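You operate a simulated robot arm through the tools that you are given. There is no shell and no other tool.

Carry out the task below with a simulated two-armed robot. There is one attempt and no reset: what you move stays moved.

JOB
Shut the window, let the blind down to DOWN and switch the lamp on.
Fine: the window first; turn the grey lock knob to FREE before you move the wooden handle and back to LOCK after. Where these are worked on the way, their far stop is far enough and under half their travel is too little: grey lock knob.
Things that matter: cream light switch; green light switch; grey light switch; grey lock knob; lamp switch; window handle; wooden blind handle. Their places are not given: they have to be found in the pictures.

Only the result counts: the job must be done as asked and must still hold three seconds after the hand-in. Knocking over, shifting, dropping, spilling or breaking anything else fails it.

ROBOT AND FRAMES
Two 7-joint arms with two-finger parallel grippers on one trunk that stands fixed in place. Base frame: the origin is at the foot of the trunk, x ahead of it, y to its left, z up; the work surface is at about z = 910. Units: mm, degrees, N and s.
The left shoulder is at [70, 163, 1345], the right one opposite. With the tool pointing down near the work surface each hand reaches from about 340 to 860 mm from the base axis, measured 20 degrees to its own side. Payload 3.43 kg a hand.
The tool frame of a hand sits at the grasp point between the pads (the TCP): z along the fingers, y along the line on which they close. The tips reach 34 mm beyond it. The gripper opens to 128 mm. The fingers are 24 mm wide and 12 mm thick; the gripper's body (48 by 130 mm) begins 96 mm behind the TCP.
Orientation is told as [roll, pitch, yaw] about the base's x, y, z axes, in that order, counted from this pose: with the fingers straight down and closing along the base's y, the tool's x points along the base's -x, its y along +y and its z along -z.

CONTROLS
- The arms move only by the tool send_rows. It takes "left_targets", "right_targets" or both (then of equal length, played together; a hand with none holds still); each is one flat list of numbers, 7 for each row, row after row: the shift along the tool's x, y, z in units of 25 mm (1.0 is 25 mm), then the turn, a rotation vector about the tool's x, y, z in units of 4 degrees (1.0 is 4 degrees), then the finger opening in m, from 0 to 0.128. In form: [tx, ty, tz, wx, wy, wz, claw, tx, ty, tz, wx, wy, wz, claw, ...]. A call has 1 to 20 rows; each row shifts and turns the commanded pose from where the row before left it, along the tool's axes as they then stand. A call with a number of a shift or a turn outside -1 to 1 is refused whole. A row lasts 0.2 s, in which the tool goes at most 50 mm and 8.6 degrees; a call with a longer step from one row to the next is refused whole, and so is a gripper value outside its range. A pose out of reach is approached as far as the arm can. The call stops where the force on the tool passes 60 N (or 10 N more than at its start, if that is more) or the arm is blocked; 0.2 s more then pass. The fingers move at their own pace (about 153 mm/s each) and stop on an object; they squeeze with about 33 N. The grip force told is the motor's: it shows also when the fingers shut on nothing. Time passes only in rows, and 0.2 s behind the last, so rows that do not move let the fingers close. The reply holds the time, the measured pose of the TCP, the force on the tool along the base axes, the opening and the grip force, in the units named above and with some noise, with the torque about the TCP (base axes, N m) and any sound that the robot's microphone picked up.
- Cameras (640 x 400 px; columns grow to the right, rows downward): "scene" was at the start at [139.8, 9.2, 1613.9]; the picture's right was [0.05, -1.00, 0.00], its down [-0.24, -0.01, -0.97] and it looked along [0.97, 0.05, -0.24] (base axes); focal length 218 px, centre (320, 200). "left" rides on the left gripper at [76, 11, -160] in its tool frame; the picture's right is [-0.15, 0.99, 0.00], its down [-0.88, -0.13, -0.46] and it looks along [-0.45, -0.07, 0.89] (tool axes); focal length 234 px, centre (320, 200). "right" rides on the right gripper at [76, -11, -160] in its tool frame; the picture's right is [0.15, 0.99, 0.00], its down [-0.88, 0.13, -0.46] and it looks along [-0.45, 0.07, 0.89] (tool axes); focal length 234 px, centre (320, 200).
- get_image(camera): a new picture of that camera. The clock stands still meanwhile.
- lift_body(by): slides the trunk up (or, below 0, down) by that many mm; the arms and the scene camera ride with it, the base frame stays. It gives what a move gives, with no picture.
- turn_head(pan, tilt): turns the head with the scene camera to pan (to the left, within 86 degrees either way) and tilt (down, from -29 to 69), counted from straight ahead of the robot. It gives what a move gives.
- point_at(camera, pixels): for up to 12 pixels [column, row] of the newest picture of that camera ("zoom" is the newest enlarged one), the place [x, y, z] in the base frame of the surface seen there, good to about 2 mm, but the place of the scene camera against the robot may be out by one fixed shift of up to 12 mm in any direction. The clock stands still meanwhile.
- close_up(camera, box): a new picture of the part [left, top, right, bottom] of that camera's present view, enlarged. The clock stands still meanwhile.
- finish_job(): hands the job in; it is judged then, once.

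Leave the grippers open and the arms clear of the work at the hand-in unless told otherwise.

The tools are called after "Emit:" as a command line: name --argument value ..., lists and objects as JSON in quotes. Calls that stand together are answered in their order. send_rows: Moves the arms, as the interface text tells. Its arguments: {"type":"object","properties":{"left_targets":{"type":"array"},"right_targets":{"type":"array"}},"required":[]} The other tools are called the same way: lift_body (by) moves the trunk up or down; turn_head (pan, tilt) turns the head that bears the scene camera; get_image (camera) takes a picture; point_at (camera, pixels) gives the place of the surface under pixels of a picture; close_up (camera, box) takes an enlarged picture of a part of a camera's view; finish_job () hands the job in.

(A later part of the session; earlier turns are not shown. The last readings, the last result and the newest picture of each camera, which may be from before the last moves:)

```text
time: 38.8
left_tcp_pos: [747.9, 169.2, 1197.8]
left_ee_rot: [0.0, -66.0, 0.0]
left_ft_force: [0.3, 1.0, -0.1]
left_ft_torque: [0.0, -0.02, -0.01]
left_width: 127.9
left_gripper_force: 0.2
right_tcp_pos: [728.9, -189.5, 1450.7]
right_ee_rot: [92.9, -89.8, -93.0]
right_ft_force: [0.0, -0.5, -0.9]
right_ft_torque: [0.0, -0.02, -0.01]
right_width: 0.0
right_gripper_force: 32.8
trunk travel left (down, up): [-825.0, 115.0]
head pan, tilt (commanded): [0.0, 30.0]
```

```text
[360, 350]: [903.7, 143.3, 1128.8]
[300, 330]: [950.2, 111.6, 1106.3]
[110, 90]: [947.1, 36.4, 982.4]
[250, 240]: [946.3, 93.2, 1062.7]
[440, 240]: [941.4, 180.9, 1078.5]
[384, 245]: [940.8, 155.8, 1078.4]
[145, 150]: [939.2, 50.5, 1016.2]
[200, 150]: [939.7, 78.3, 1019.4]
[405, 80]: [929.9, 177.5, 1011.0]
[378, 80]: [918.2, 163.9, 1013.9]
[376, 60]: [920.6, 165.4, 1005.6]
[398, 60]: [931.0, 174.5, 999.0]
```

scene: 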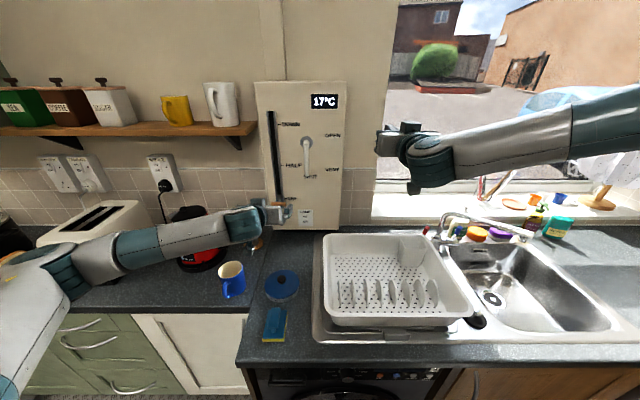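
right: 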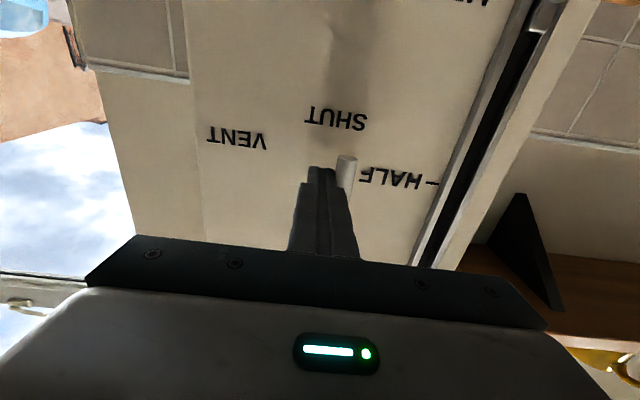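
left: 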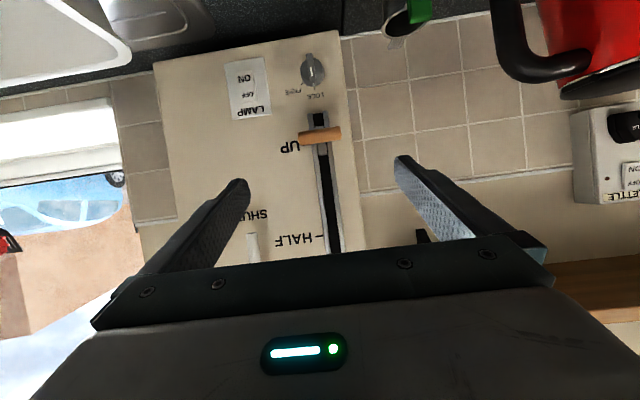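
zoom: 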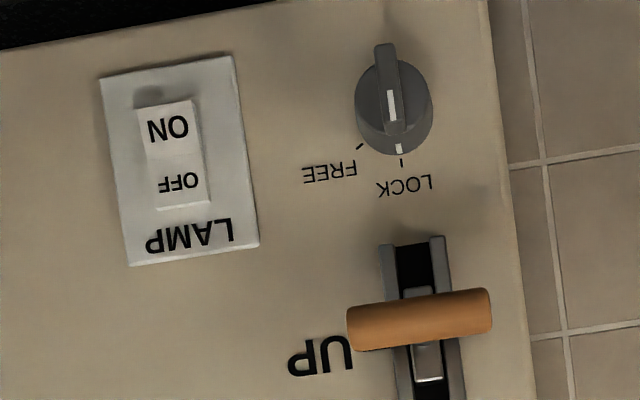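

The knob's bar is about 11 mm wide, at y ≈ 169, z 1000-1033, with its front at x ≈ 917; the disc behind it starts at x ≈ 930. I'll bring the left fingers, opened to 50 mm, to about (851, 169, 1025), in front of the knob and short of it.

Emit:
send_rows --left_targets '[0.579, 0, 0.823, 0, 0, 0, 0.05, 0.579, 0, 0.823, 0, 0, 0, 0.05, 0.579, 0, 0.823, 0, 0, 0, 0.05, 0.579, 0, 0.823, 0, 0, 0, 0.05, 0.579, 0, 0.823, 0, 0, 0, 0.05, 0.579, 0, 0.823, 0, 0, 0, 0.05, 0.579, 0, 0.823, 0, 0, 0, 0.05, 0.579, 0, 0.823, 0, 0, 0, 0.05]'

Emit:
get_image --camera "left"

Emit:
get_image --camera "scene"

```text
time: 40.6
left_tcp_pos: [783.9, 170.8, 1138.6]
left_ee_rot: [0.0, -65.9, 0.1]
left_ft_force: [-1.0, 0.0, -0.5]
left_ft_torque: [0.0, -0.04, 0.0]
left_width: 50.1
left_gripper_force: 0.0
left hand out of reach, approached as far as the arm can: row 3, 4, 5, 6, 7, 8
right_tcp_pos: [728.6, -188.2, 1451.4]
right_ee_rot: [108.6, -89.9, -108.7]
right_ft_force: [0.3, 0.8, -0.6]
right_ft_torque: [-0.02, -0.01, 0.0]
right_width: 0.1
right_gripper_force: 32.9
trunk travel left (down, up): [-825.0, 115.0]
head pan, tilt (commanded): [0.0, 30.0]
```

```text
taken
```

left: 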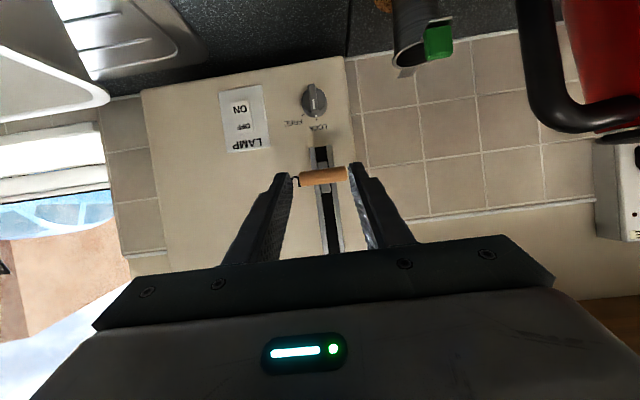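

```text
taken
```

scene: 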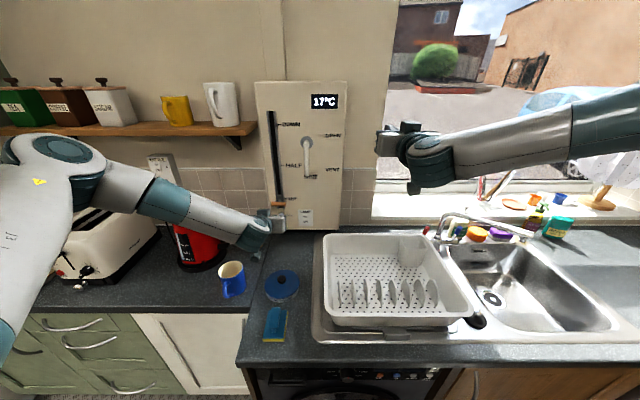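

The left arm says out of reach here (784, 171, 1139): the shoulder is too high for a forward-pointing hand this low. I'll lower the trunk, but first I check what stands below the right arm and how low it hangs, since both arms ride along.

Emit:
point_at --camera "scene" --pixels '[[428, 185], [415, 190], [500, 160], [560, 165], [620, 150], [385, 150], [440, 225], [455, 215], [420, 240], [485, 185], [600, 205], [530, 290]]'

Emit:
turn_head --pan -45 --tilt 25

Emit:
get_image --camera "scene"

```text
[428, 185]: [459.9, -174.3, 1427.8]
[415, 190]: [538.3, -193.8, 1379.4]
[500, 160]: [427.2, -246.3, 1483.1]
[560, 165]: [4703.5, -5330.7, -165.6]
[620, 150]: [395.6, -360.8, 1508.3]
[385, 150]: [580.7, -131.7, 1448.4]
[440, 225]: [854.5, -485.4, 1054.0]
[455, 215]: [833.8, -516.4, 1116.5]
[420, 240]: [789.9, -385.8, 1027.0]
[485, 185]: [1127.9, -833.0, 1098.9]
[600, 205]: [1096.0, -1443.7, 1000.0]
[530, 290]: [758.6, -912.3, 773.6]
```

```text
time: 41.7
left_tcp_pos: [784.9, 170.8, 1140.0]
left_ee_rot: [0.0, -65.9, 0.0]
left_ft_force: [-0.1, -0.5, -0.2]
left_ft_torque: [0.01, -0.03, 0.0]
left_width: 50.1
left_gripper_force: 0.1
right_tcp_pos: [728.1, -188.9, 1450.6]
right_ee_rot: [108.3, -89.8, -108.4]
right_ft_force: [0.1, 0.2, 0.4]
right_ft_torque: [-0.03, 0.0, -0.03]
right_width: 0.0
right_gripper_force: 33.3
trunk travel left (down, up): [-825.0, 115.0]
head pan, tilt (commanded): [-45.0, 25.0]
```

```text
taken
```

scene: 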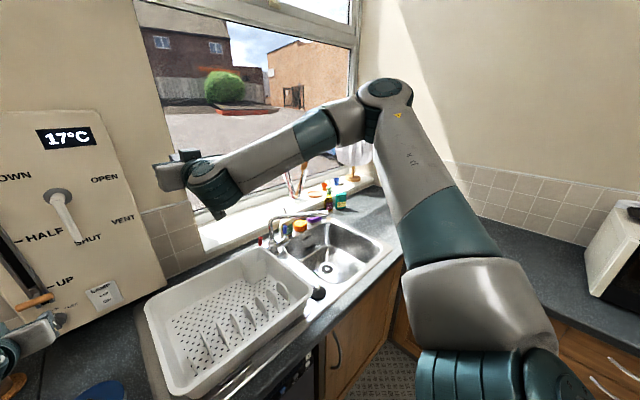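

The right hand's lowest part is its camera near z ≈ 1370, above the rack (top ≈ 1025). I'll raise the left hand back up and away to about (705, 200, 1340) and the right hand by 75 mm, before lowering the trunk.

Emit:
send_rows --left_targets '[-0.75, 0.15, -0.772, 0, 0, 0, 0.05, -0.75, 0.15, -0.772, 0, 0, 0, 0.05, -0.75, 0.15, -0.772, 0, 0, 0, 0.05, -0.75, 0.15, -0.772, 0, 0, 0, 0.05, -0.75, 0.15, -0.772, 0, 0, 0, 0.05, -0.75, 0.15, -0.772, 0, 0, 0, 0.05, -0.75, 0.15, -0.772, 0, 0, 0, 0.05, -0.75, 0.15, -0.772, 0, 0, 0, 0.05]' --right_targets '[-1, 0, 0, 0, 0, 0, 0.0, -1, 0, 0, 0, 0, 0, 0.0, -1, 0, 0, 0, 0, 0, 0.0, 0, 0, 0, 0, 0, 0, 0.0, 0, 0, 0, 0, 0, 0, 0.0, 0, 0, 0, 0, 0, 0, 0.0, 0, 0, 0, 0, 0, 0, 0.0, 0, 0, 0, 0, 0, 0, 0.0]'

Emit:
turn_head --pan 0 --tilt 30

Emit:
get_image --camera "scene"

```text
time: 43.5
left_tcp_pos: [702.2, 201.6, 1337.5]
left_ee_rot: [0.0, -66.0, -0.1]
left_ft_force: [-0.5, 0.1, 0.6]
left_ft_torque: [-0.04, 0.0, 0.0]
left_width: 50.0
left_gripper_force: 0.1
right_tcp_pos: [726.9, -187.5, 1526.4]
right_ee_rot: [131.0, -89.9, -131.2]
right_ft_force: [-0.7, 0.1, -0.7]
right_ft_torque: [-0.02, 0.01, -0.01]
right_width: 0.1
right_gripper_force: 32.9
trunk travel left (down, up): [-825.0, 115.0]
head pan, tilt (commanded): [-45.0, 25.0]
```

```text
time: 44.6
left_tcp_pos: [702.6, 201.5, 1337.0]
left_ee_rot: [0.0, -66.0, 0.0]
left_ft_force: [0.0, 0.4, 0.0]
left_ft_torque: [0.01, -0.02, -0.01]
left_width: 50.1
left_gripper_force: 0.0
right_tcp_pos: [727.6, -186.7, 1527.1]
right_ee_rot: [112.1, -89.8, -112.1]
right_ft_force: [0.1, -0.4, -0.5]
right_ft_torque: [-0.01, -0.03, -0.04]
right_width: 0.2
right_gripper_force: 33.1
trunk travel left (down, up): [-825.0, 115.0]
head pan, tilt (commanded): [0.0, 30.0]
```

```text
taken
```

scene: 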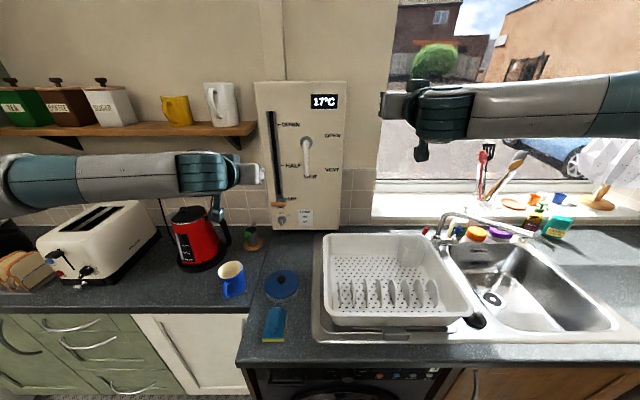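

Before lowering, I check the left elbow and forearm positions against the toaster and toast rack below them.

Emit:
point_at --camera "scene" --pixels '[[10, 185], [40, 205], [100, 180], [150, 195], [200, 185], [217, 212], [120, 225], [100, 215], [20, 255], [45, 245], [10, 240]]'

Emit:
turn_head --pan 50 --tilt 30

Emit:
get_image --camera "scene"

```text
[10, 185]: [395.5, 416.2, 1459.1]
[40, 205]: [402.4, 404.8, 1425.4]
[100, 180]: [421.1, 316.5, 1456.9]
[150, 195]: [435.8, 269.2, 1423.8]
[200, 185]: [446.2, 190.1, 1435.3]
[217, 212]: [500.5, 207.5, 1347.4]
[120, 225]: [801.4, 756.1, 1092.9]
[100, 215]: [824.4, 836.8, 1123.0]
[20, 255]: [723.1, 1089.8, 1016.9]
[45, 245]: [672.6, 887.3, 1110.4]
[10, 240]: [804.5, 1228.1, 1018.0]
```

```text
time: 45.8
left_tcp_pos: [702.2, 201.5, 1337.5]
left_ee_rot: [0.1, -66.1, -0.1]
left_ft_force: [0.9, -1.1, 0.0]
left_ft_torque: [0.03, -0.03, 0.01]
left_width: 49.9
left_gripper_force: 0.0
right_tcp_pos: [727.1, -187.3, 1527.0]
right_ee_rot: [108.8, -90.0, -108.6]
right_ft_force: [-0.9, -0.2, 0.2]
right_ft_torque: [-0.02, 0.01, 0.02]
right_width: 0.2
right_gripper_force: 33.4
trunk travel left (down, up): [-825.0, 115.0]
head pan, tilt (commanded): [50.0, 30.0]
```

```text
taken
```

scene: 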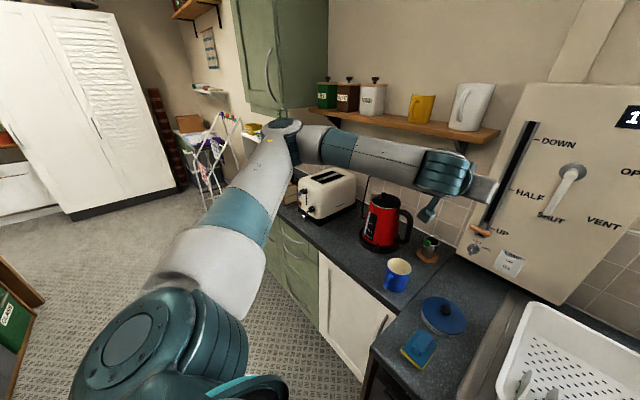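

The left elbow is at z ≈ 1440 and x ≈ 390, so lowering by 250 mm keeps it well above the counter. I lower the trunk 250 mm.

Emit:
lift_body --by -250

Emit:
turn_head --pan 10 --tilt 10

Emit:
get_image --camera "scene"

Emit:
get_image --camera "left"

```text
time: 48.4
left_tcp_pos: [703.0, 199.3, 1086.5]
left_ee_rot: [0.1, -66.0, 0.0]
left_ft_force: [-0.1, -0.1, 0.1]
left_ft_torque: [0.01, 0.02, -0.02]
left_width: 50.0
left_gripper_force: 0.0
right_tcp_pos: [726.9, -187.3, 1277.9]
right_ee_rot: [113.3, -90.0, -113.3]
right_ft_force: [-0.1, 0.8, 0.4]
right_ft_torque: [0.0, 0.0, 0.0]
right_width: 0.0
right_gripper_force: 32.6
trunk travel left (down, up): [-575.0, 365.0]
head pan, tilt (commanded): [50.0, 30.0]
```

```text
time: 49.4
left_tcp_pos: [702.6, 201.0, 1087.3]
left_ee_rot: [0.1, -66.1, -0.1]
left_ft_force: [-0.8, -1.0, 0.4]
left_ft_torque: [0.01, -0.01, -0.01]
left_width: 50.2
left_gripper_force: 0.0
right_tcp_pos: [727.2, -188.1, 1276.9]
right_ee_rot: [108.1, -89.9, -108.2]
right_ft_force: [-0.2, -0.2, -0.8]
right_ft_torque: [0.01, -0.02, 0.0]
right_width: 0.1
right_gripper_force: 32.9
trunk travel left (down, up): [-575.0, 365.0]
head pan, tilt (commanded): [10.0, 10.0]
```

```text
taken
```

scene: 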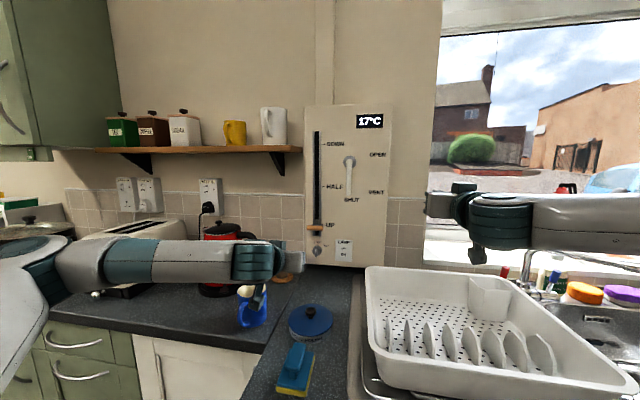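

```text
taken
```

left: 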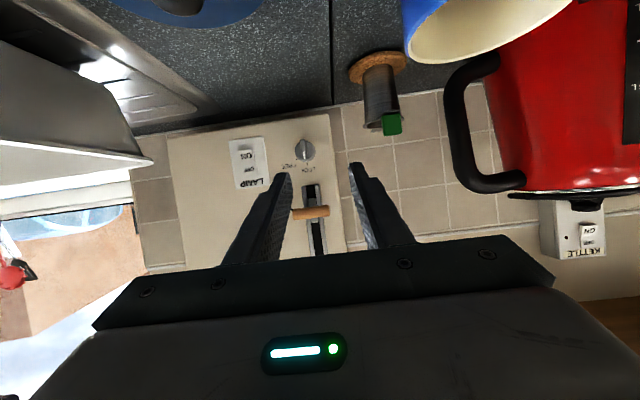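

Trunk is down 250; the left hand is at (703, 201, 1087). I'll move toward the pre-grasp place (851, 169, 1025) with the fingers open 50 mm.

Emit:
send_rows --left_targets '[-0.0186, -0.16, 0.804, 0, 0, 0, 0.05, -0.0186, -0.16, 0.804, 0, 0, 0, 0.05, -0.0186, -0.16, 0.804, 0, 0, 0, 0.05, -0.0186, -0.16, 0.804, 0, 0, 0, 0.05, -0.0186, -0.16, 0.804, 0, 0, 0, 0.05, -0.0186, -0.16, 0.804, 0, 0, 0, 0.05, -0.0186, -0.16, 0.804, 0, 0, 0, 0.05, -0.0186, -0.16, 0.804, 0, 0, 0, 0.05]'

Emit:
get_image --camera "left"

Emit:
get_image --camera "scene"

```text
time: 51.2
left_tcp_pos: [852.2, 169.0, 1023.2]
left_ee_rot: [0.1, -66.1, -0.1]
left_ft_force: [0.2, -0.1, -0.8]
left_ft_torque: [0.02, -0.04, -0.01]
left_width: 50.3
left_gripper_force: 0.0
right_tcp_pos: [727.9, -188.0, 1276.6]
right_ee_rot: [89.0, -89.9, -89.0]
right_ft_force: [-0.1, -0.8, 0.3]
right_ft_torque: [0.0, 0.01, -0.01]
right_width: 0.2
right_gripper_force: 32.9
trunk travel left (down, up): [-575.0, 365.0]
head pan, tilt (commanded): [10.0, 10.0]
```

```text
taken
```

left: 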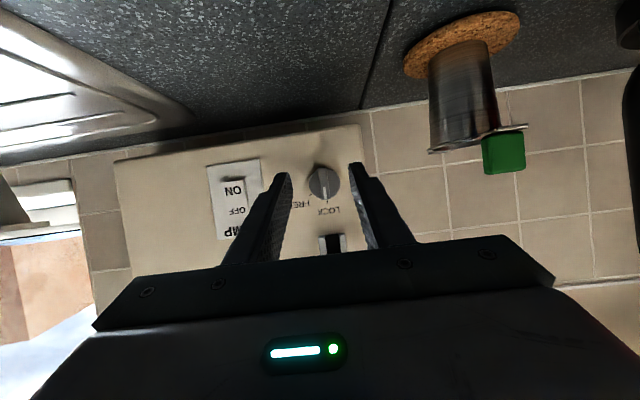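

```text
taken
```

scene: 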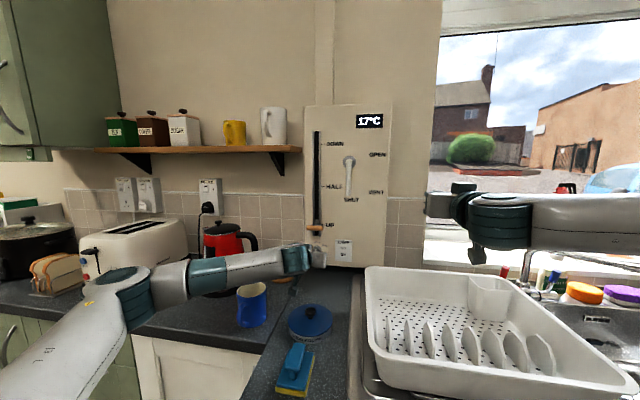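

It reached (852, 169, 1023). The knob is right between the fingertips in the left picture, at (322,183). I measure it again from here.

Emit:
close_up --camera "left" --box '[270, 150, 370, 220]'

Emit:
point_at --camera "left" --pixels '[[322, 172], [322, 180], [323, 188], [324, 196], [312, 183], [333, 183], [318, 183], [327, 183], [335, 209], [302, 204], [322, 198], [320, 168]]'

```text
5.71 times, centred on (320, 185) of left
```

zoom: 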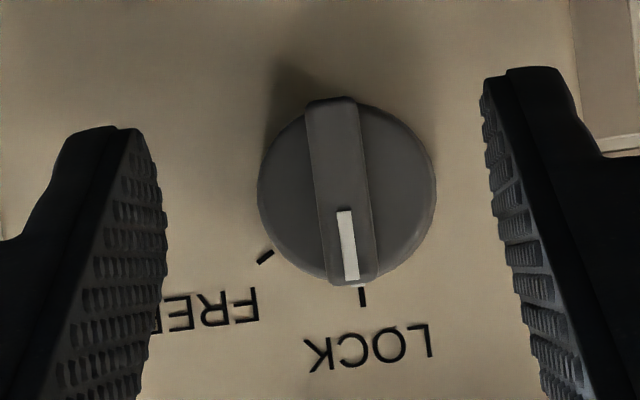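

```text
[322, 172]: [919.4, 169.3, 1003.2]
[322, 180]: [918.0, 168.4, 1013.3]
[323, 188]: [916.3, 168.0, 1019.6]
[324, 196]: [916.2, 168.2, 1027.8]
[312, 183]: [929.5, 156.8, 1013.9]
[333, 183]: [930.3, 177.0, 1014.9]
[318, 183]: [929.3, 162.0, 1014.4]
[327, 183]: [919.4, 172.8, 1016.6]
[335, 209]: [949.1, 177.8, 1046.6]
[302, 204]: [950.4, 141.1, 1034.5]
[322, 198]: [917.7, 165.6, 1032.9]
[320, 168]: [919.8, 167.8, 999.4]
```

The bar lies at y ≈ 168, z 999-1034, front x ≈ 917, disc front x ≈ 930. I'll advance 38 mm so the pads straddle the bar with the tips just short of the disc.

Emit:
send_rows --left_targets '[-0.236, -0.01, 0.449, 0, 0, 0, 0.05, -0.236, -0.01, 0.449, 0, 0, 0, 0.05, -0.236, -0.01, 0.449, 0, 0, 0, 0.05]'

Emit:
close_up --camera "left" --box '[260, 140, 380, 220]'

```text
time: 52.0
left_tcp_pos: [889.7, 168.7, 1026.8]
left_ee_rot: [0.0, -66.0, 0.0]
left_ft_force: [0.7, 0.7, 0.3]
left_ft_torque: [-0.02, 0.0, 0.03]
left_width: 49.8
left_gripper_force: 0.0
right_tcp_pos: [728.0, -186.4, 1277.8]
right_ee_rot: [97.2, -90.0, -97.3]
right_ft_force: [0.0, 0.9, 0.2]
right_ft_torque: [-0.03, 0.0, 0.01]
right_width: 0.2
right_gripper_force: 33.1
trunk travel left (down, up): [-575.0, 365.0]
head pan, tilt (commanded): [10.0, 10.0]
```

```text
5.00 times, centred on (320, 180) of left
```

zoom: 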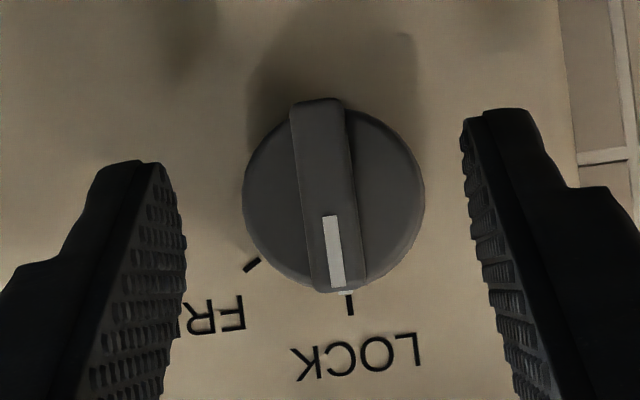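

The pads straddle the bar evenly. I close the left fingers on it.

Emit:
send_rows --left_targets '[0, 0, 0, 0, 0, 0, 0.0, 0, 0, 0, 0, 0, 0, 0.0, 0, 0, 0, 0, 0, 0, 0.0]'

Emit:
close_up --camera "left" --box '[260, 140, 380, 220]'

```text
time: 52.8
left_tcp_pos: [888.9, 168.8, 1027.7]
left_ee_rot: [0.0, -66.0, 0.1]
left_ft_force: [0.7, 2.9, 1.0]
left_ft_torque: [0.01, 0.33, 0.09]
left_width: 9.4
left_gripper_force: 43.1
right_tcp_pos: [726.7, -186.9, 1277.4]
right_ee_rot: [109.8, -89.9, -110.0]
right_ft_force: [-0.2, -1.5, 0.1]
right_ft_torque: [-0.01, 0.0, -0.03]
right_width: 0.3
right_gripper_force: 33.2
trunk travel left (down, up): [-575.0, 365.0]
head pan, tilt (commanded): [10.0, 10.0]
```

```text
5.00 times, centred on (320, 180) of left
```

zoom: 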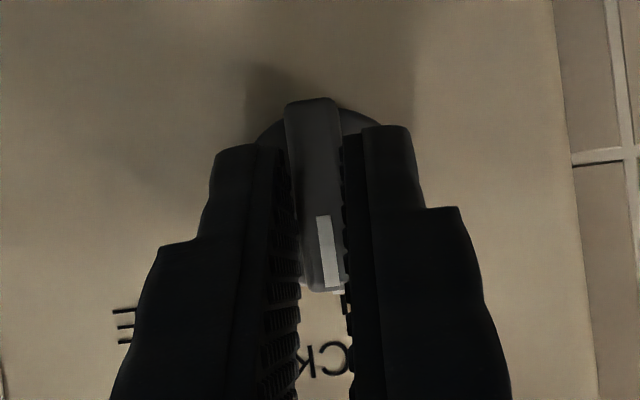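

The grip holds the 9.4 mm bar. I'll turn about the knob's axis (base +x) clockwise: first 32 degrees, and check the force and picture.

Emit:
send_rows --left_targets '[-0.001, -0.0313, -0.0005, -0.4067, 0, 0.9135, 0.0, -0.001, -0.0313, -0.0005, -0.4067, 0, 0.9135, 0.0, -0.001, -0.0313, -0.0005, -0.4067, 0, 0.9135, 0.0, -0.001, -0.0313, -0.0005, -0.4067, 0, 0.9135, 0.0, -0.001, -0.0313, -0.0005, -0.4067, 0, 0.9135, 0.0, -0.001, -0.0313, -0.0005, -0.4067, 0, 0.9135, 0.0, -0.001, -0.0313, -0.0005, -0.4067, 0, 0.9135, 0.0, -0.001, -0.0313, -0.0005, -0.4067, 0, 0.9135, 0.0]'

Emit:
get_image --camera "left"

Emit:
get_image --camera "scene"

```text
time: 54.6
left_tcp_pos: [887.6, 162.2, 1025.3]
left_ee_rot: [56.9, -50.7, -49.9]
left_ft_force: [-11.1, 7.2, -8.3]
left_ft_torque: [0.0, -0.23, 0.01]
left_width: 9.4
left_gripper_force: 43.3
right_tcp_pos: [726.3, -185.9, 1278.3]
right_ee_rot: [145.7, -89.9, -145.6]
right_ft_force: [0.8, -0.2, 0.7]
right_ft_torque: [0.0, -0.04, 0.01]
right_width: 0.0
right_gripper_force: 32.9
trunk travel left (down, up): [-575.0, 365.0]
head pan, tilt (commanded): [10.0, 10.0]
```

```text
taken
```

left: 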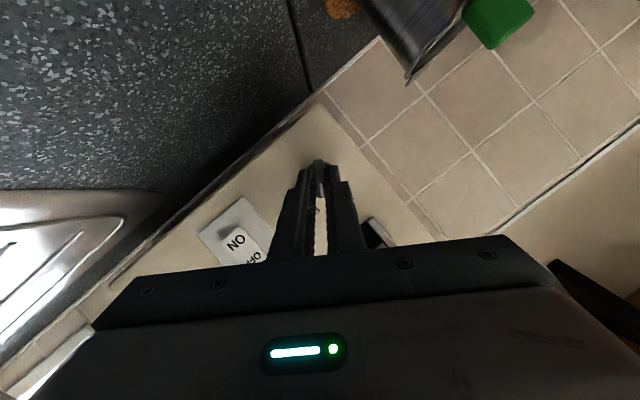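

```text
taken
```

scene: 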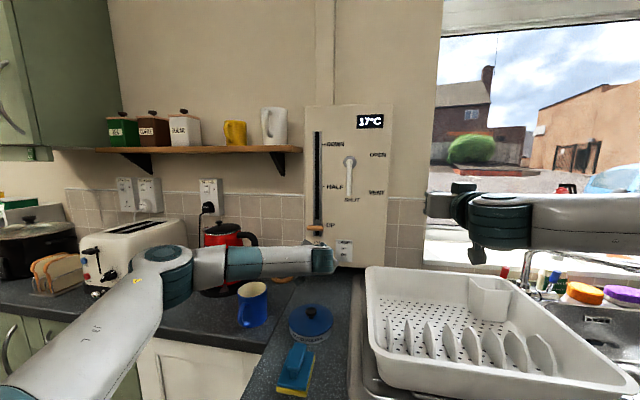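

It turned about 32 degrees with small forces. I turn another 28 degrees toward FREE.

Emit:
send_rows --left_targets '[-0.001, -0.0313, -0.0005, -0.4067, 0, 0.9135, 0.0, -0.001, -0.0313, -0.0005, -0.4067, 0, 0.9135, 0.0, -0.001, -0.0313, -0.0005, -0.4067, 0, 0.9135, 0.0, -0.001, -0.0313, -0.0005, -0.4067, 0, 0.9135, 0.0, -0.001, -0.0313, -0.0005, -0.4067, 0, 0.9135, 0.0, -0.001, -0.0313, -0.0005, -0.4067, 0, 0.9135, 0.0, -0.001, -0.0313, -0.0005, -0.4067, 0, 0.9135, 0.0]'

Emit:
get_image --camera "left"

Emit:
get_image --camera "scene"

```text
time: 56.2
left_tcp_pos: [889.0, 159.2, 1020.3]
left_ee_rot: [76.7, -27.2, -62.7]
left_ft_force: [-16.5, 5.2, -17.2]
left_ft_torque: [-0.16, 0.18, -0.38]
left_width: 9.4
left_gripper_force: 44.0
right_tcp_pos: [727.2, -185.9, 1277.8]
right_ee_rot: [129.7, -89.8, -129.9]
right_ft_force: [-0.1, -0.1, -0.5]
right_ft_torque: [-0.02, -0.01, -0.02]
right_width: 0.1
right_gripper_force: 33.2
trunk travel left (down, up): [-575.0, 365.0]
head pan, tilt (commanded): [10.0, 10.0]
```

```text
taken
```

left: 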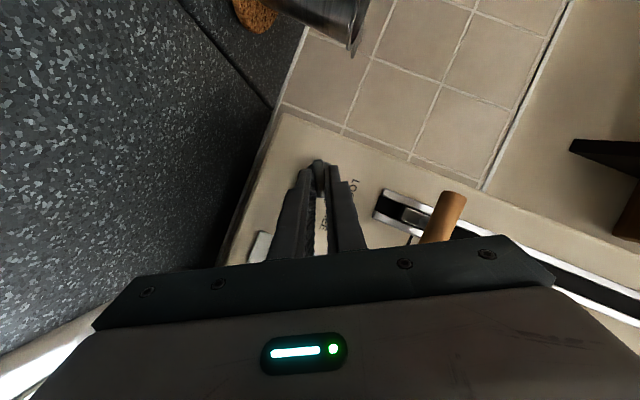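

```text
taken
```

scene: 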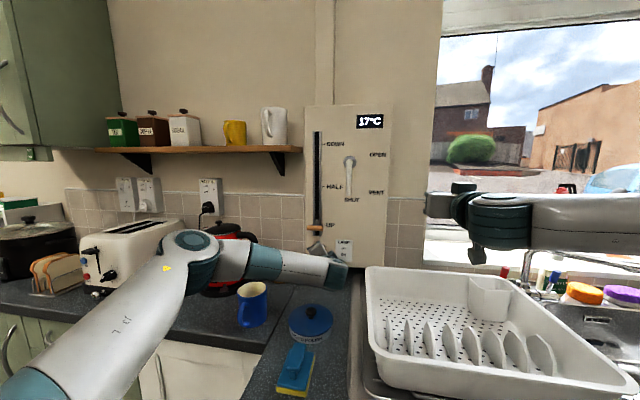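

The hand has turned 60 degrees. I look closely at the knob between the fingers to see where its pointer is.

Emit:
close_up --camera "left" --box '[260, 140, 380, 260]'

Emit:
close_up --camera "scene" --box '[290, 215, 370, 280]'

```text
3.33 times, centred on (320, 200) of left
```

zoom: 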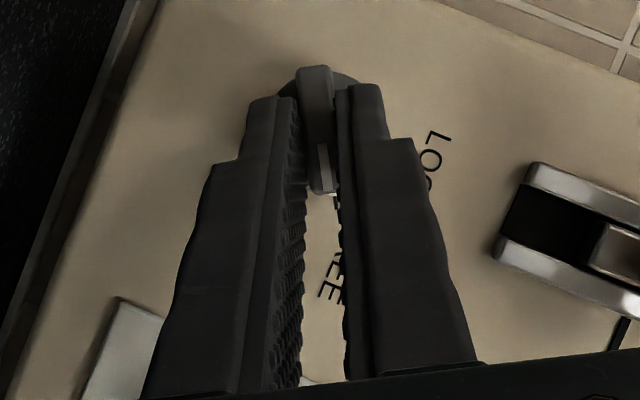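

```text
6.15 times, centred on (330, 248) of scene
```

zoom: 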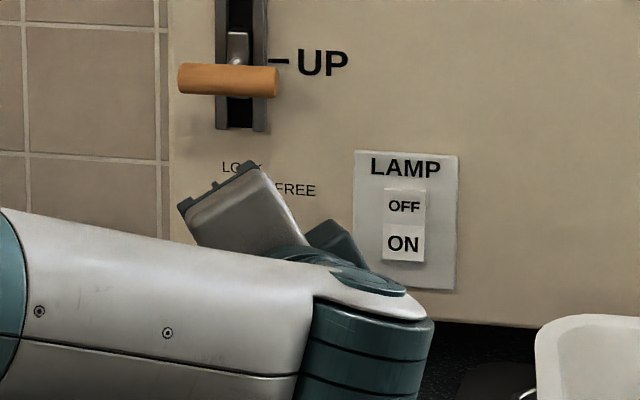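

The pointer is turned to FREE. I'll add 4 degrees to be safe against the stop, then open the fingers.

Emit:
send_rows --left_targets '[-0.001, -0.0313, -0.0005, -0.4067, 0, 0.9135, 0.0, 0, 0, 0, 0, 0, 0, 0.0]'

Emit:
send_rows --left_targets '[0, 0, 0, 0, 0, 0, 0.06, 0, 0, 0, 0, 0, 0, 0.06]'

Emit:
close_up --camera "left" --box '[260, 140, 380, 260]'

```text
time: 56.8
left_tcp_pos: [889.8, 159.0, 1020.1]
left_ee_rot: [78.6, -23.6, -63.6]
left_ft_force: [-17.3, 4.1, -16.7]
left_ft_torque: [-0.97, 0.35, -0.12]
left_width: 9.9
left_gripper_force: 43.7
right_tcp_pos: [727.6, -186.3, 1277.4]
right_ee_rot: [137.7, -89.9, -137.7]
right_ft_force: [0.3, 0.2, 0.2]
right_ft_torque: [0.02, 0.01, 0.0]
right_width: 0.4
right_gripper_force: 32.8
trunk travel left (down, up): [-575.0, 365.0]
head pan, tilt (commanded): [10.0, 10.0]
```

```text
time: 57.4
left_tcp_pos: [887.9, 158.4, 1022.4]
left_ee_rot: [78.9, -23.7, -63.7]
left_ft_force: [-0.4, 0.0, 0.2]
left_ft_torque: [-0.02, -0.02, -0.02]
left_width: 59.8
left_gripper_force: 0.1
right_tcp_pos: [726.9, -186.5, 1278.2]
right_ee_rot: [120.1, -89.9, -120.1]
right_ft_force: [0.1, 0.2, 0.2]
right_ft_torque: [-0.01, 0.0, 0.02]
right_width: 0.0
right_gripper_force: 33.0
trunk travel left (down, up): [-575.0, 365.0]
head pan, tilt (commanded): [10.0, 10.0]
```

```text
3.33 times, centred on (320, 200) of left
```

zoom: 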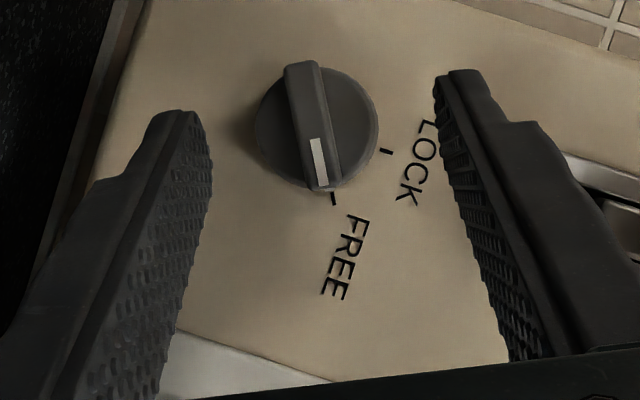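

The extra turn met the stop (1 N m), and the pointer stands at the FREE tick. I back the left hand 75 mm straight away from the knob, then turn it 26 degrees further so the fingers close up-and-down for the wooden handle.

Emit:
send_rows --left_targets '[0.4067, 0, -0.9135, 0, 0, 0, 0.06, 0.4067, 0, -0.9135, 0, 0, 0, 0.06, 0.4067, 0, -0.9135, 0, 0, 0, 0.06, 0, 0, 0, -0.4067, 0, 0.9135, 0.06, 0, 0, 0, -0.4067, 0, 0.9135, 0.06, 0, 0, 0, -0.4067, 0, 0.9135, 0.06, 0, 0, 0, -0.4067, 0, 0.9135, 0.06, 0, 0, 0, -0.4067, 0, 0.9135, 0.06, 0, 0, 0, -0.4067, 0, 0.9135, 0.06, 0, 0, 0, -0.2034, 0, 0.4567, 0.06]'

Emit:
get_image --camera "left"

Emit:
get_image --camera "scene"

```text
time: 59.6
left_tcp_pos: [815.2, 157.5, 1021.7]
left_ee_rot: [90.1, 0.0, -66.0]
left_ft_force: [0.4, 0.0, 1.5]
left_ft_torque: [0.01, -0.02, -0.01]
left_width: 60.1
left_gripper_force: 0.0
right_tcp_pos: [727.4, -186.7, 1277.2]
right_ee_rot: [107.2, -89.9, -107.4]
right_ft_force: [-0.5, 0.5, 0.0]
right_ft_torque: [-0.02, 0.01, 0.02]
right_width: 0.0
right_gripper_force: 33.4
trunk travel left (down, up): [-575.0, 365.0]
head pan, tilt (commanded): [10.0, 10.0]
```

```text
taken
```

left: 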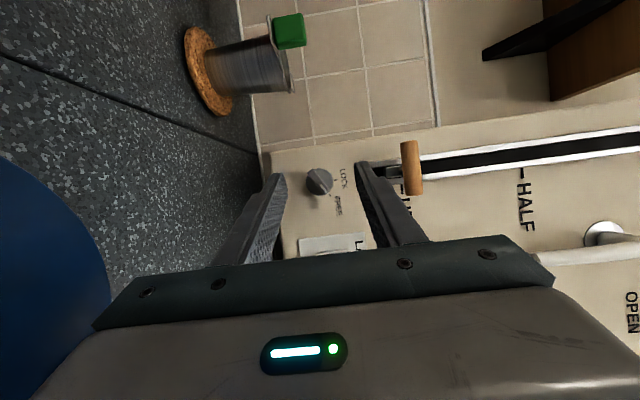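

```text
taken
```

scene: 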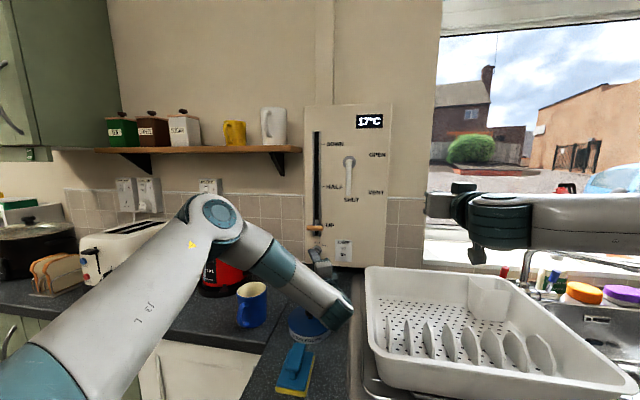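

The hand now closes vertically, and the camera sees the handle at (411,168) and the knob at (320,181). I go straight up 100 mm to handle height, away from the tin.

Emit:
send_rows --left_targets '[0, 1, 0, 0, 0, 0, 0.06, 0, 1, 0, 0, 0, 0, 0.06, 0, 1, 0, 0, 0, 0, 0.06, 0, 0.98, 0, 0, 0, 0, 0.06]'

Emit:
get_image --camera "left"

Emit:
get_image --camera "scene"

```text
time: 60.6
left_tcp_pos: [814.3, 157.8, 1121.5]
left_ee_rot: [90.1, 0.0, -65.9]
left_ft_force: [0.1, 0.0, -0.6]
left_ft_torque: [0.03, 0.03, -0.01]
left_width: 60.2
left_gripper_force: 0.0
right_tcp_pos: [726.2, -187.2, 1278.3]
right_ee_rot: [121.6, -89.8, -121.8]
right_ft_force: [-0.5, -0.6, -0.1]
right_ft_torque: [-0.01, 0.01, 0.0]
right_width: 0.0
right_gripper_force: 33.1
trunk travel left (down, up): [-575.0, 365.0]
head pan, tilt (commanded): [10.0, 10.0]
```

```text
taken
```

left: 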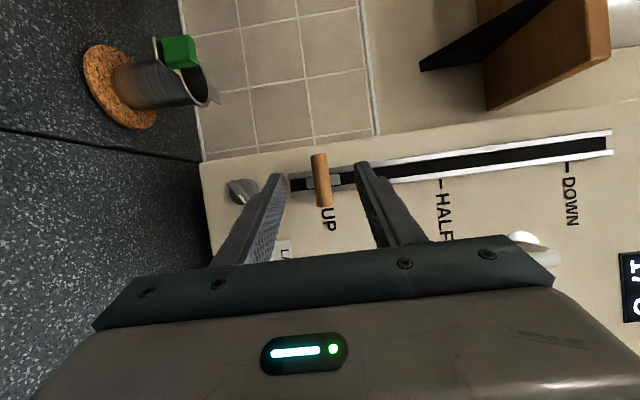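

```text
taken
```

scene: 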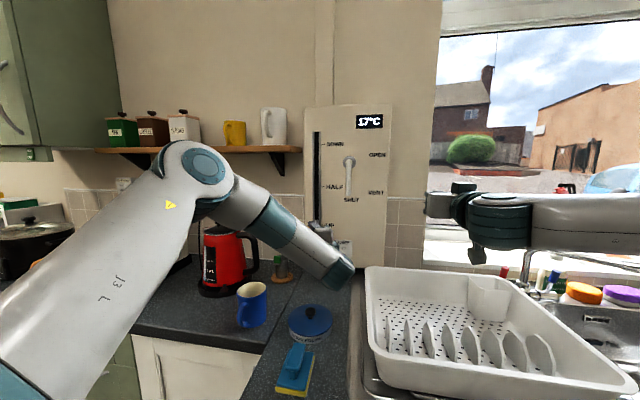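

The handle now sits between the opened fingers, at (320,180). I measure its shape from here.

Emit:
close_up --camera "left" --box '[260, 130, 400, 230]'

Emit:
point_at --camera "left" --pixels '[[320, 156], [320, 170], [321, 180], [322, 190], [323, 203], [314, 180], [327, 180], [335, 180], [308, 180], [345, 178], [322, 210], [296, 184]]'

```text
4.00 times, centred on (330, 180) of left
```

zoom: 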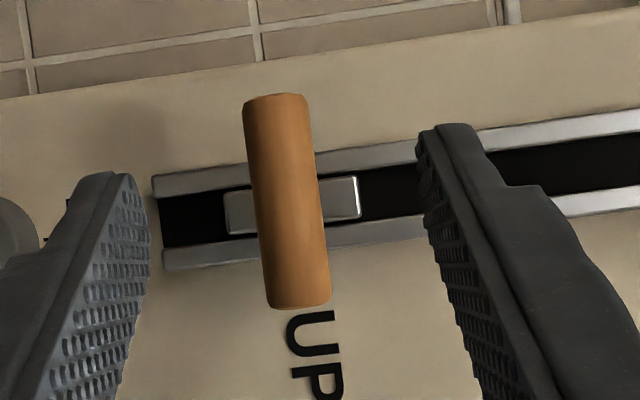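

```text
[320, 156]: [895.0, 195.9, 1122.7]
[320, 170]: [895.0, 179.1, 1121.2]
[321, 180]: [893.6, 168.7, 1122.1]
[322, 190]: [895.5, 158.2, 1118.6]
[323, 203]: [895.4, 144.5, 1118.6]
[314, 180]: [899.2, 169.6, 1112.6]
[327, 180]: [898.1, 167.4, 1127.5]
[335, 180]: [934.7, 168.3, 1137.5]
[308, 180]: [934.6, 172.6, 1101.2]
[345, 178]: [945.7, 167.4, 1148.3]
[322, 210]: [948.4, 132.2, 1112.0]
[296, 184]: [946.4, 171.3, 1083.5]
```

Handle: centre z ≈ 1120, front x ≈ 894, about 17 mm thick; the slider block behind it is at x ≈ 935. I'll move the fingers in to TCP (889, 163, 1120), tips at x ≈ 925, above and below the handle.

Emit:
send_rows --left_targets '[-0.258, -0.01, 0.703, 0, 0, 0, 0.06, -0.258, -0.01, 0.703, 0, 0, 0, 0.06, -0.258, -0.01, 0.703, 0, 0, 0, 0.06, -0.258, -0.01, 0.703, 0, 0, 0, 0.06]'

Emit:
close_up --camera "left" --box '[260, 130, 400, 230]'

```text
time: 61.6
left_tcp_pos: [889.7, 160.8, 1119.4]
left_ee_rot: [90.1, -0.1, -66.1]
left_ft_force: [0.6, -0.1, 0.3]
left_ft_torque: [0.0, 0.01, 0.01]
left_width: 59.7
left_gripper_force: 0.0
right_tcp_pos: [728.0, -188.2, 1275.1]
right_ee_rot: [88.8, -90.0, -88.9]
right_ft_force: [-0.2, -0.3, 0.0]
right_ft_torque: [0.03, 0.0, -0.01]
right_width: 0.0
right_gripper_force: 32.6
trunk travel left (down, up): [-575.0, 365.0]
head pan, tilt (commanded): [10.0, 10.0]
```

```text
4.00 times, centred on (330, 180) of left
```

zoom: 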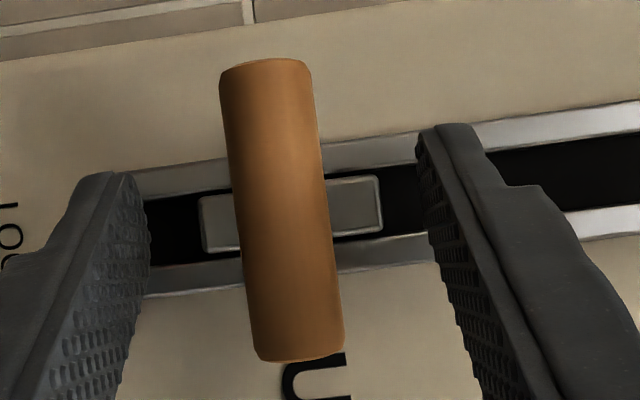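

The handle lies between the pads. I close the left fingers on it.

Emit:
send_rows --left_targets '[0, 0, 0, 0, 0, 0, 0.0, 0, 0, 0, 0, 0, 0, 0.0, 0, 0, 0, 0, 0, 0, 0.0]'

Emit:
close_up --camera "left" --box '[260, 130, 400, 230]'

Emit:
get_image --camera "scene"

```text
time: 62.4
left_tcp_pos: [888.6, 161.5, 1120.9]
left_ee_rot: [90.0, -0.1, -66.0]
left_ft_force: [0.0, 0.2, -0.5]
left_ft_torque: [0.93, -0.08, 0.27]
left_width: 17.9
left_gripper_force: 45.2
right_tcp_pos: [727.9, -187.6, 1276.0]
right_ee_rot: [107.3, -89.9, -107.2]
right_ft_force: [0.3, -0.5, -0.1]
right_ft_torque: [0.0, 0.01, 0.01]
right_width: 0.0
right_gripper_force: 33.1
trunk travel left (down, up): [-575.0, 365.0]
head pan, tilt (commanded): [10.0, 10.0]
```

```text
4.00 times, centred on (330, 180) of left
```

zoom: 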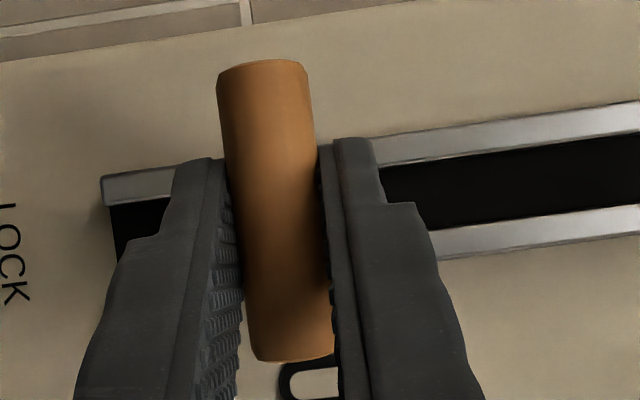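

```text
taken
```

scene: 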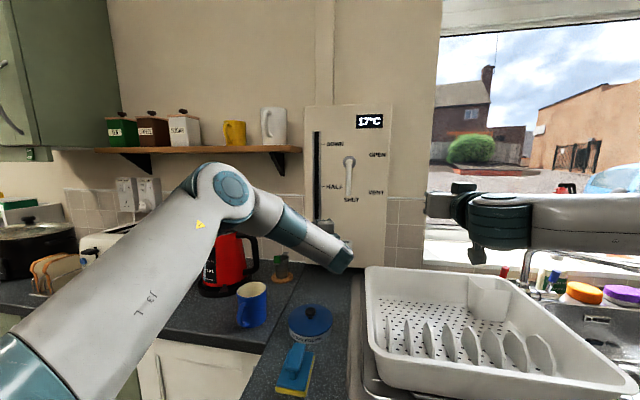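

Gripped (17.9 mm). The handle centre at z ≈ 1120 matches UP; DOWN is at z ≈ 1425. I'll raise it by lifting the trunk, which carries the hand straight up; first 50 mm as a test.

Emit:
lift_body --by 50

Emit:
get_image --camera "left"

```text
time: 63.4
left_tcp_pos: [888.5, 161.4, 1170.7]
left_ee_rot: [90.0, -0.1, -65.9]
left_ft_force: [-1.7, 0.8, -1.0]
left_ft_torque: [1.15, -0.25, 0.17]
left_width: 17.7
left_gripper_force: 45.0
right_tcp_pos: [726.8, -187.8, 1327.1]
right_ee_rot: [103.4, -89.8, -103.6]
right_ft_force: [0.3, 0.9, 0.3]
right_ft_torque: [-0.01, -0.02, -0.03]
right_width: 0.0
right_gripper_force: 32.8
trunk travel left (down, up): [-625.0, 315.0]
head pan, tilt (commanded): [10.0, 10.0]
```

```text
taken
```

left: 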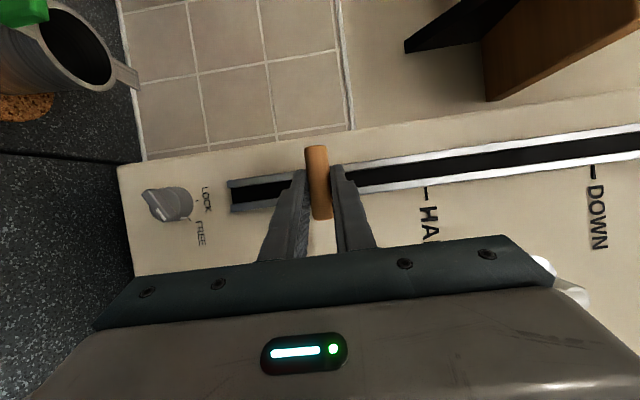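

It slides freely (about 1 N) and follows. Before the longer lift I check the left elbow's place relative to the shelf.

Emit:
get_image --camera "scene"

Emit:
point_at --camera "scene" --pixels '[[220, 190], [215, 170], [270, 210], [300, 235], [150, 240], [340, 255]]'

```text
taken
```

scene: 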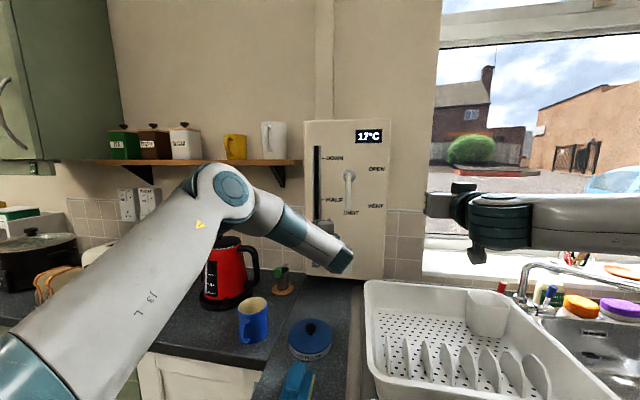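

```text
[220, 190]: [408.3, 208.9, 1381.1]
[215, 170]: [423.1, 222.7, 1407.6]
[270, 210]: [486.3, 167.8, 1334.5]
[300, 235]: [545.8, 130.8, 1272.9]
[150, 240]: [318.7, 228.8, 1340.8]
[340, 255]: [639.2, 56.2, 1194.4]
```

The elbow is at x ≈ 420, far from the shelf (x 890). I lift 240 mm more.

Emit:
lift_body --by 240

Emit:
get_image --camera "left"

Emit:
get_image --camera "scene"

```text
time: 65.8
left_tcp_pos: [888.7, 162.3, 1411.6]
left_ee_rot: [90.1, -0.1, -65.9]
left_ft_force: [1.6, 0.6, 1.7]
left_ft_torque: [1.24, -0.03, -0.19]
left_width: 17.5
left_gripper_force: 45.2
right_tcp_pos: [727.4, -187.9, 1567.0]
right_ee_rot: [107.8, -90.0, -107.8]
right_ft_force: [-0.2, 0.5, 0.6]
right_ft_torque: [-0.02, -0.01, -0.01]
right_width: 0.1
right_gripper_force: 32.7
trunk travel left (down, up): [-865.0, 75.0]
head pan, tilt (commanded): [10.0, 10.0]
```

```text
taken
```

left: 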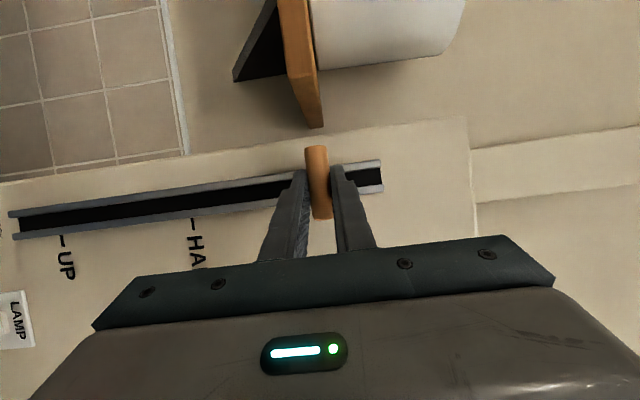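

```text
taken
```

scene: 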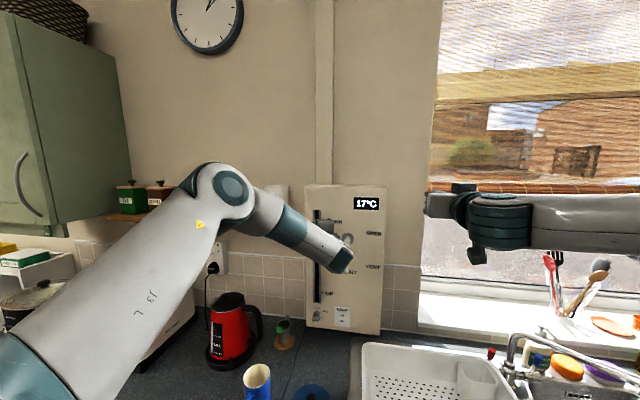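

The blind is coming down in the window. The handle is at z ≈ 1411; I lift 14 mm more to the DOWN mark.

Emit:
lift_body --by 14

Emit:
get_image --camera "left"

Emit:
close_up --camera "scene" --box '[290, 180, 400, 340]'

```text
time: 66.5
left_tcp_pos: [888.7, 162.4, 1425.5]
left_ee_rot: [90.0, -0.1, -66.1]
left_ft_force: [0.2, 1.3, 0.3]
left_ft_torque: [1.18, -0.03, -0.34]
left_width: 17.9
left_gripper_force: 45.0
right_tcp_pos: [727.5, -186.4, 1582.0]
right_ee_rot: [108.2, -89.7, -108.3]
right_ft_force: [-0.6, -0.5, 0.5]
right_ft_torque: [0.02, 0.04, 0.0]
right_width: 0.1
right_gripper_force: 32.5
trunk travel left (down, up): [-879.0, 61.0]
head pan, tilt (commanded): [10.0, 10.0]
```

```text
taken
```

left: 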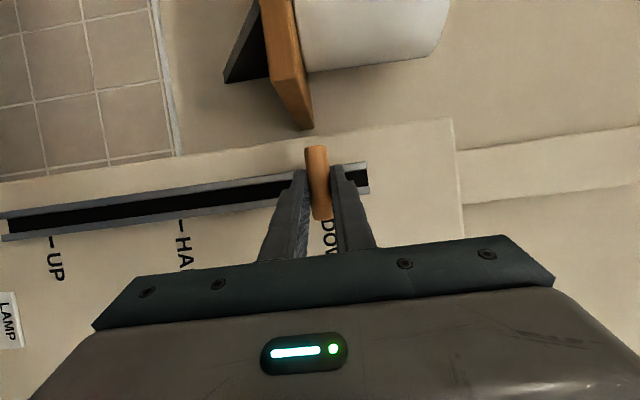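

```text
2.50 times, centred on (345, 260) of scene
```

zoom: 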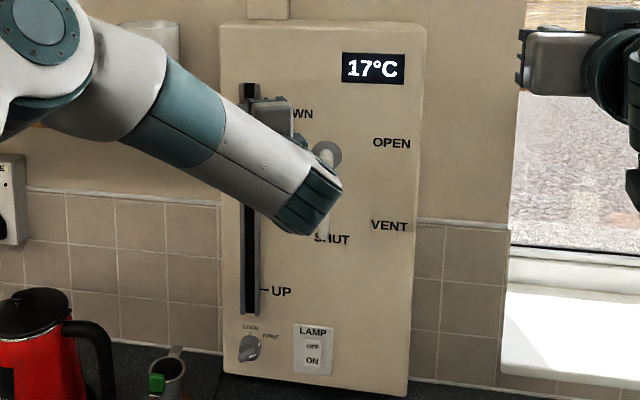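

Now at z 1425.5. I enlarge the left view to compare the handle with the DOWN mark and the slot's end.

Emit:
close_up --camera "left" --box '[260, 130, 400, 240]'

Emit:
point_at --camera "left" --pixels '[[317, 150], [319, 180], [321, 210], [368, 178], [360, 178], [327, 225], [327, 240], [52, 243], [182, 222], [352, 172]]'

```text
3.64 times, centred on (330, 185) of left
```

zoom: 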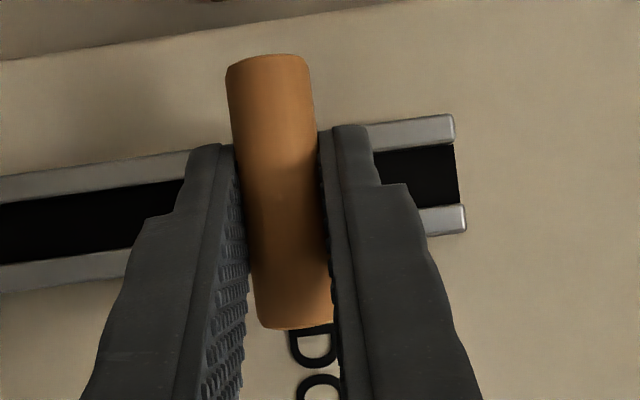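

```text
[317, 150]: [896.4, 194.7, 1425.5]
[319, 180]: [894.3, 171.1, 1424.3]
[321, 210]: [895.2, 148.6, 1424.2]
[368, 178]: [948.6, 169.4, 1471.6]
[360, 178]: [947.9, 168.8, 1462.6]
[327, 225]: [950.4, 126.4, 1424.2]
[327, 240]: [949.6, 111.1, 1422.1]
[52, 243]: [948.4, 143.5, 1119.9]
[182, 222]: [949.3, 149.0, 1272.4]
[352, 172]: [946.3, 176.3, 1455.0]
```

The handle centre reads z ≈ 1424.5 and DOWN works out at 1425 (UP 1120, HALF 1272). I test softly with +4 mm to see if the stop is here.

Emit:
send_rows --left_targets '[0, 0.16, 0, 0, 0, 0, 0.0, 0, 0, 0, 0, 0, 0, 0.0]'

```text
time: 67.1
left_tcp_pos: [889.0, 161.0, 1424.8]
left_ee_rot: [89.7, 0.0, -66.0]
left_ft_force: [-9.2, 1.8, -14.0]
left_ft_torque: [1.12, 0.24, 0.32]
left_width: 17.9
left_gripper_force: 44.6
right_tcp_pos: [727.1, -187.1, 1579.8]
right_ee_rot: [105.1, -89.9, -105.1]
right_ft_force: [0.3, 0.1, -0.7]
right_ft_torque: [-0.02, 0.01, -0.03]
right_width: 0.0
right_gripper_force: 32.5
trunk travel left (down, up): [-879.0, 61.0]
head pan, tilt (commanded): [10.0, 10.0]
```

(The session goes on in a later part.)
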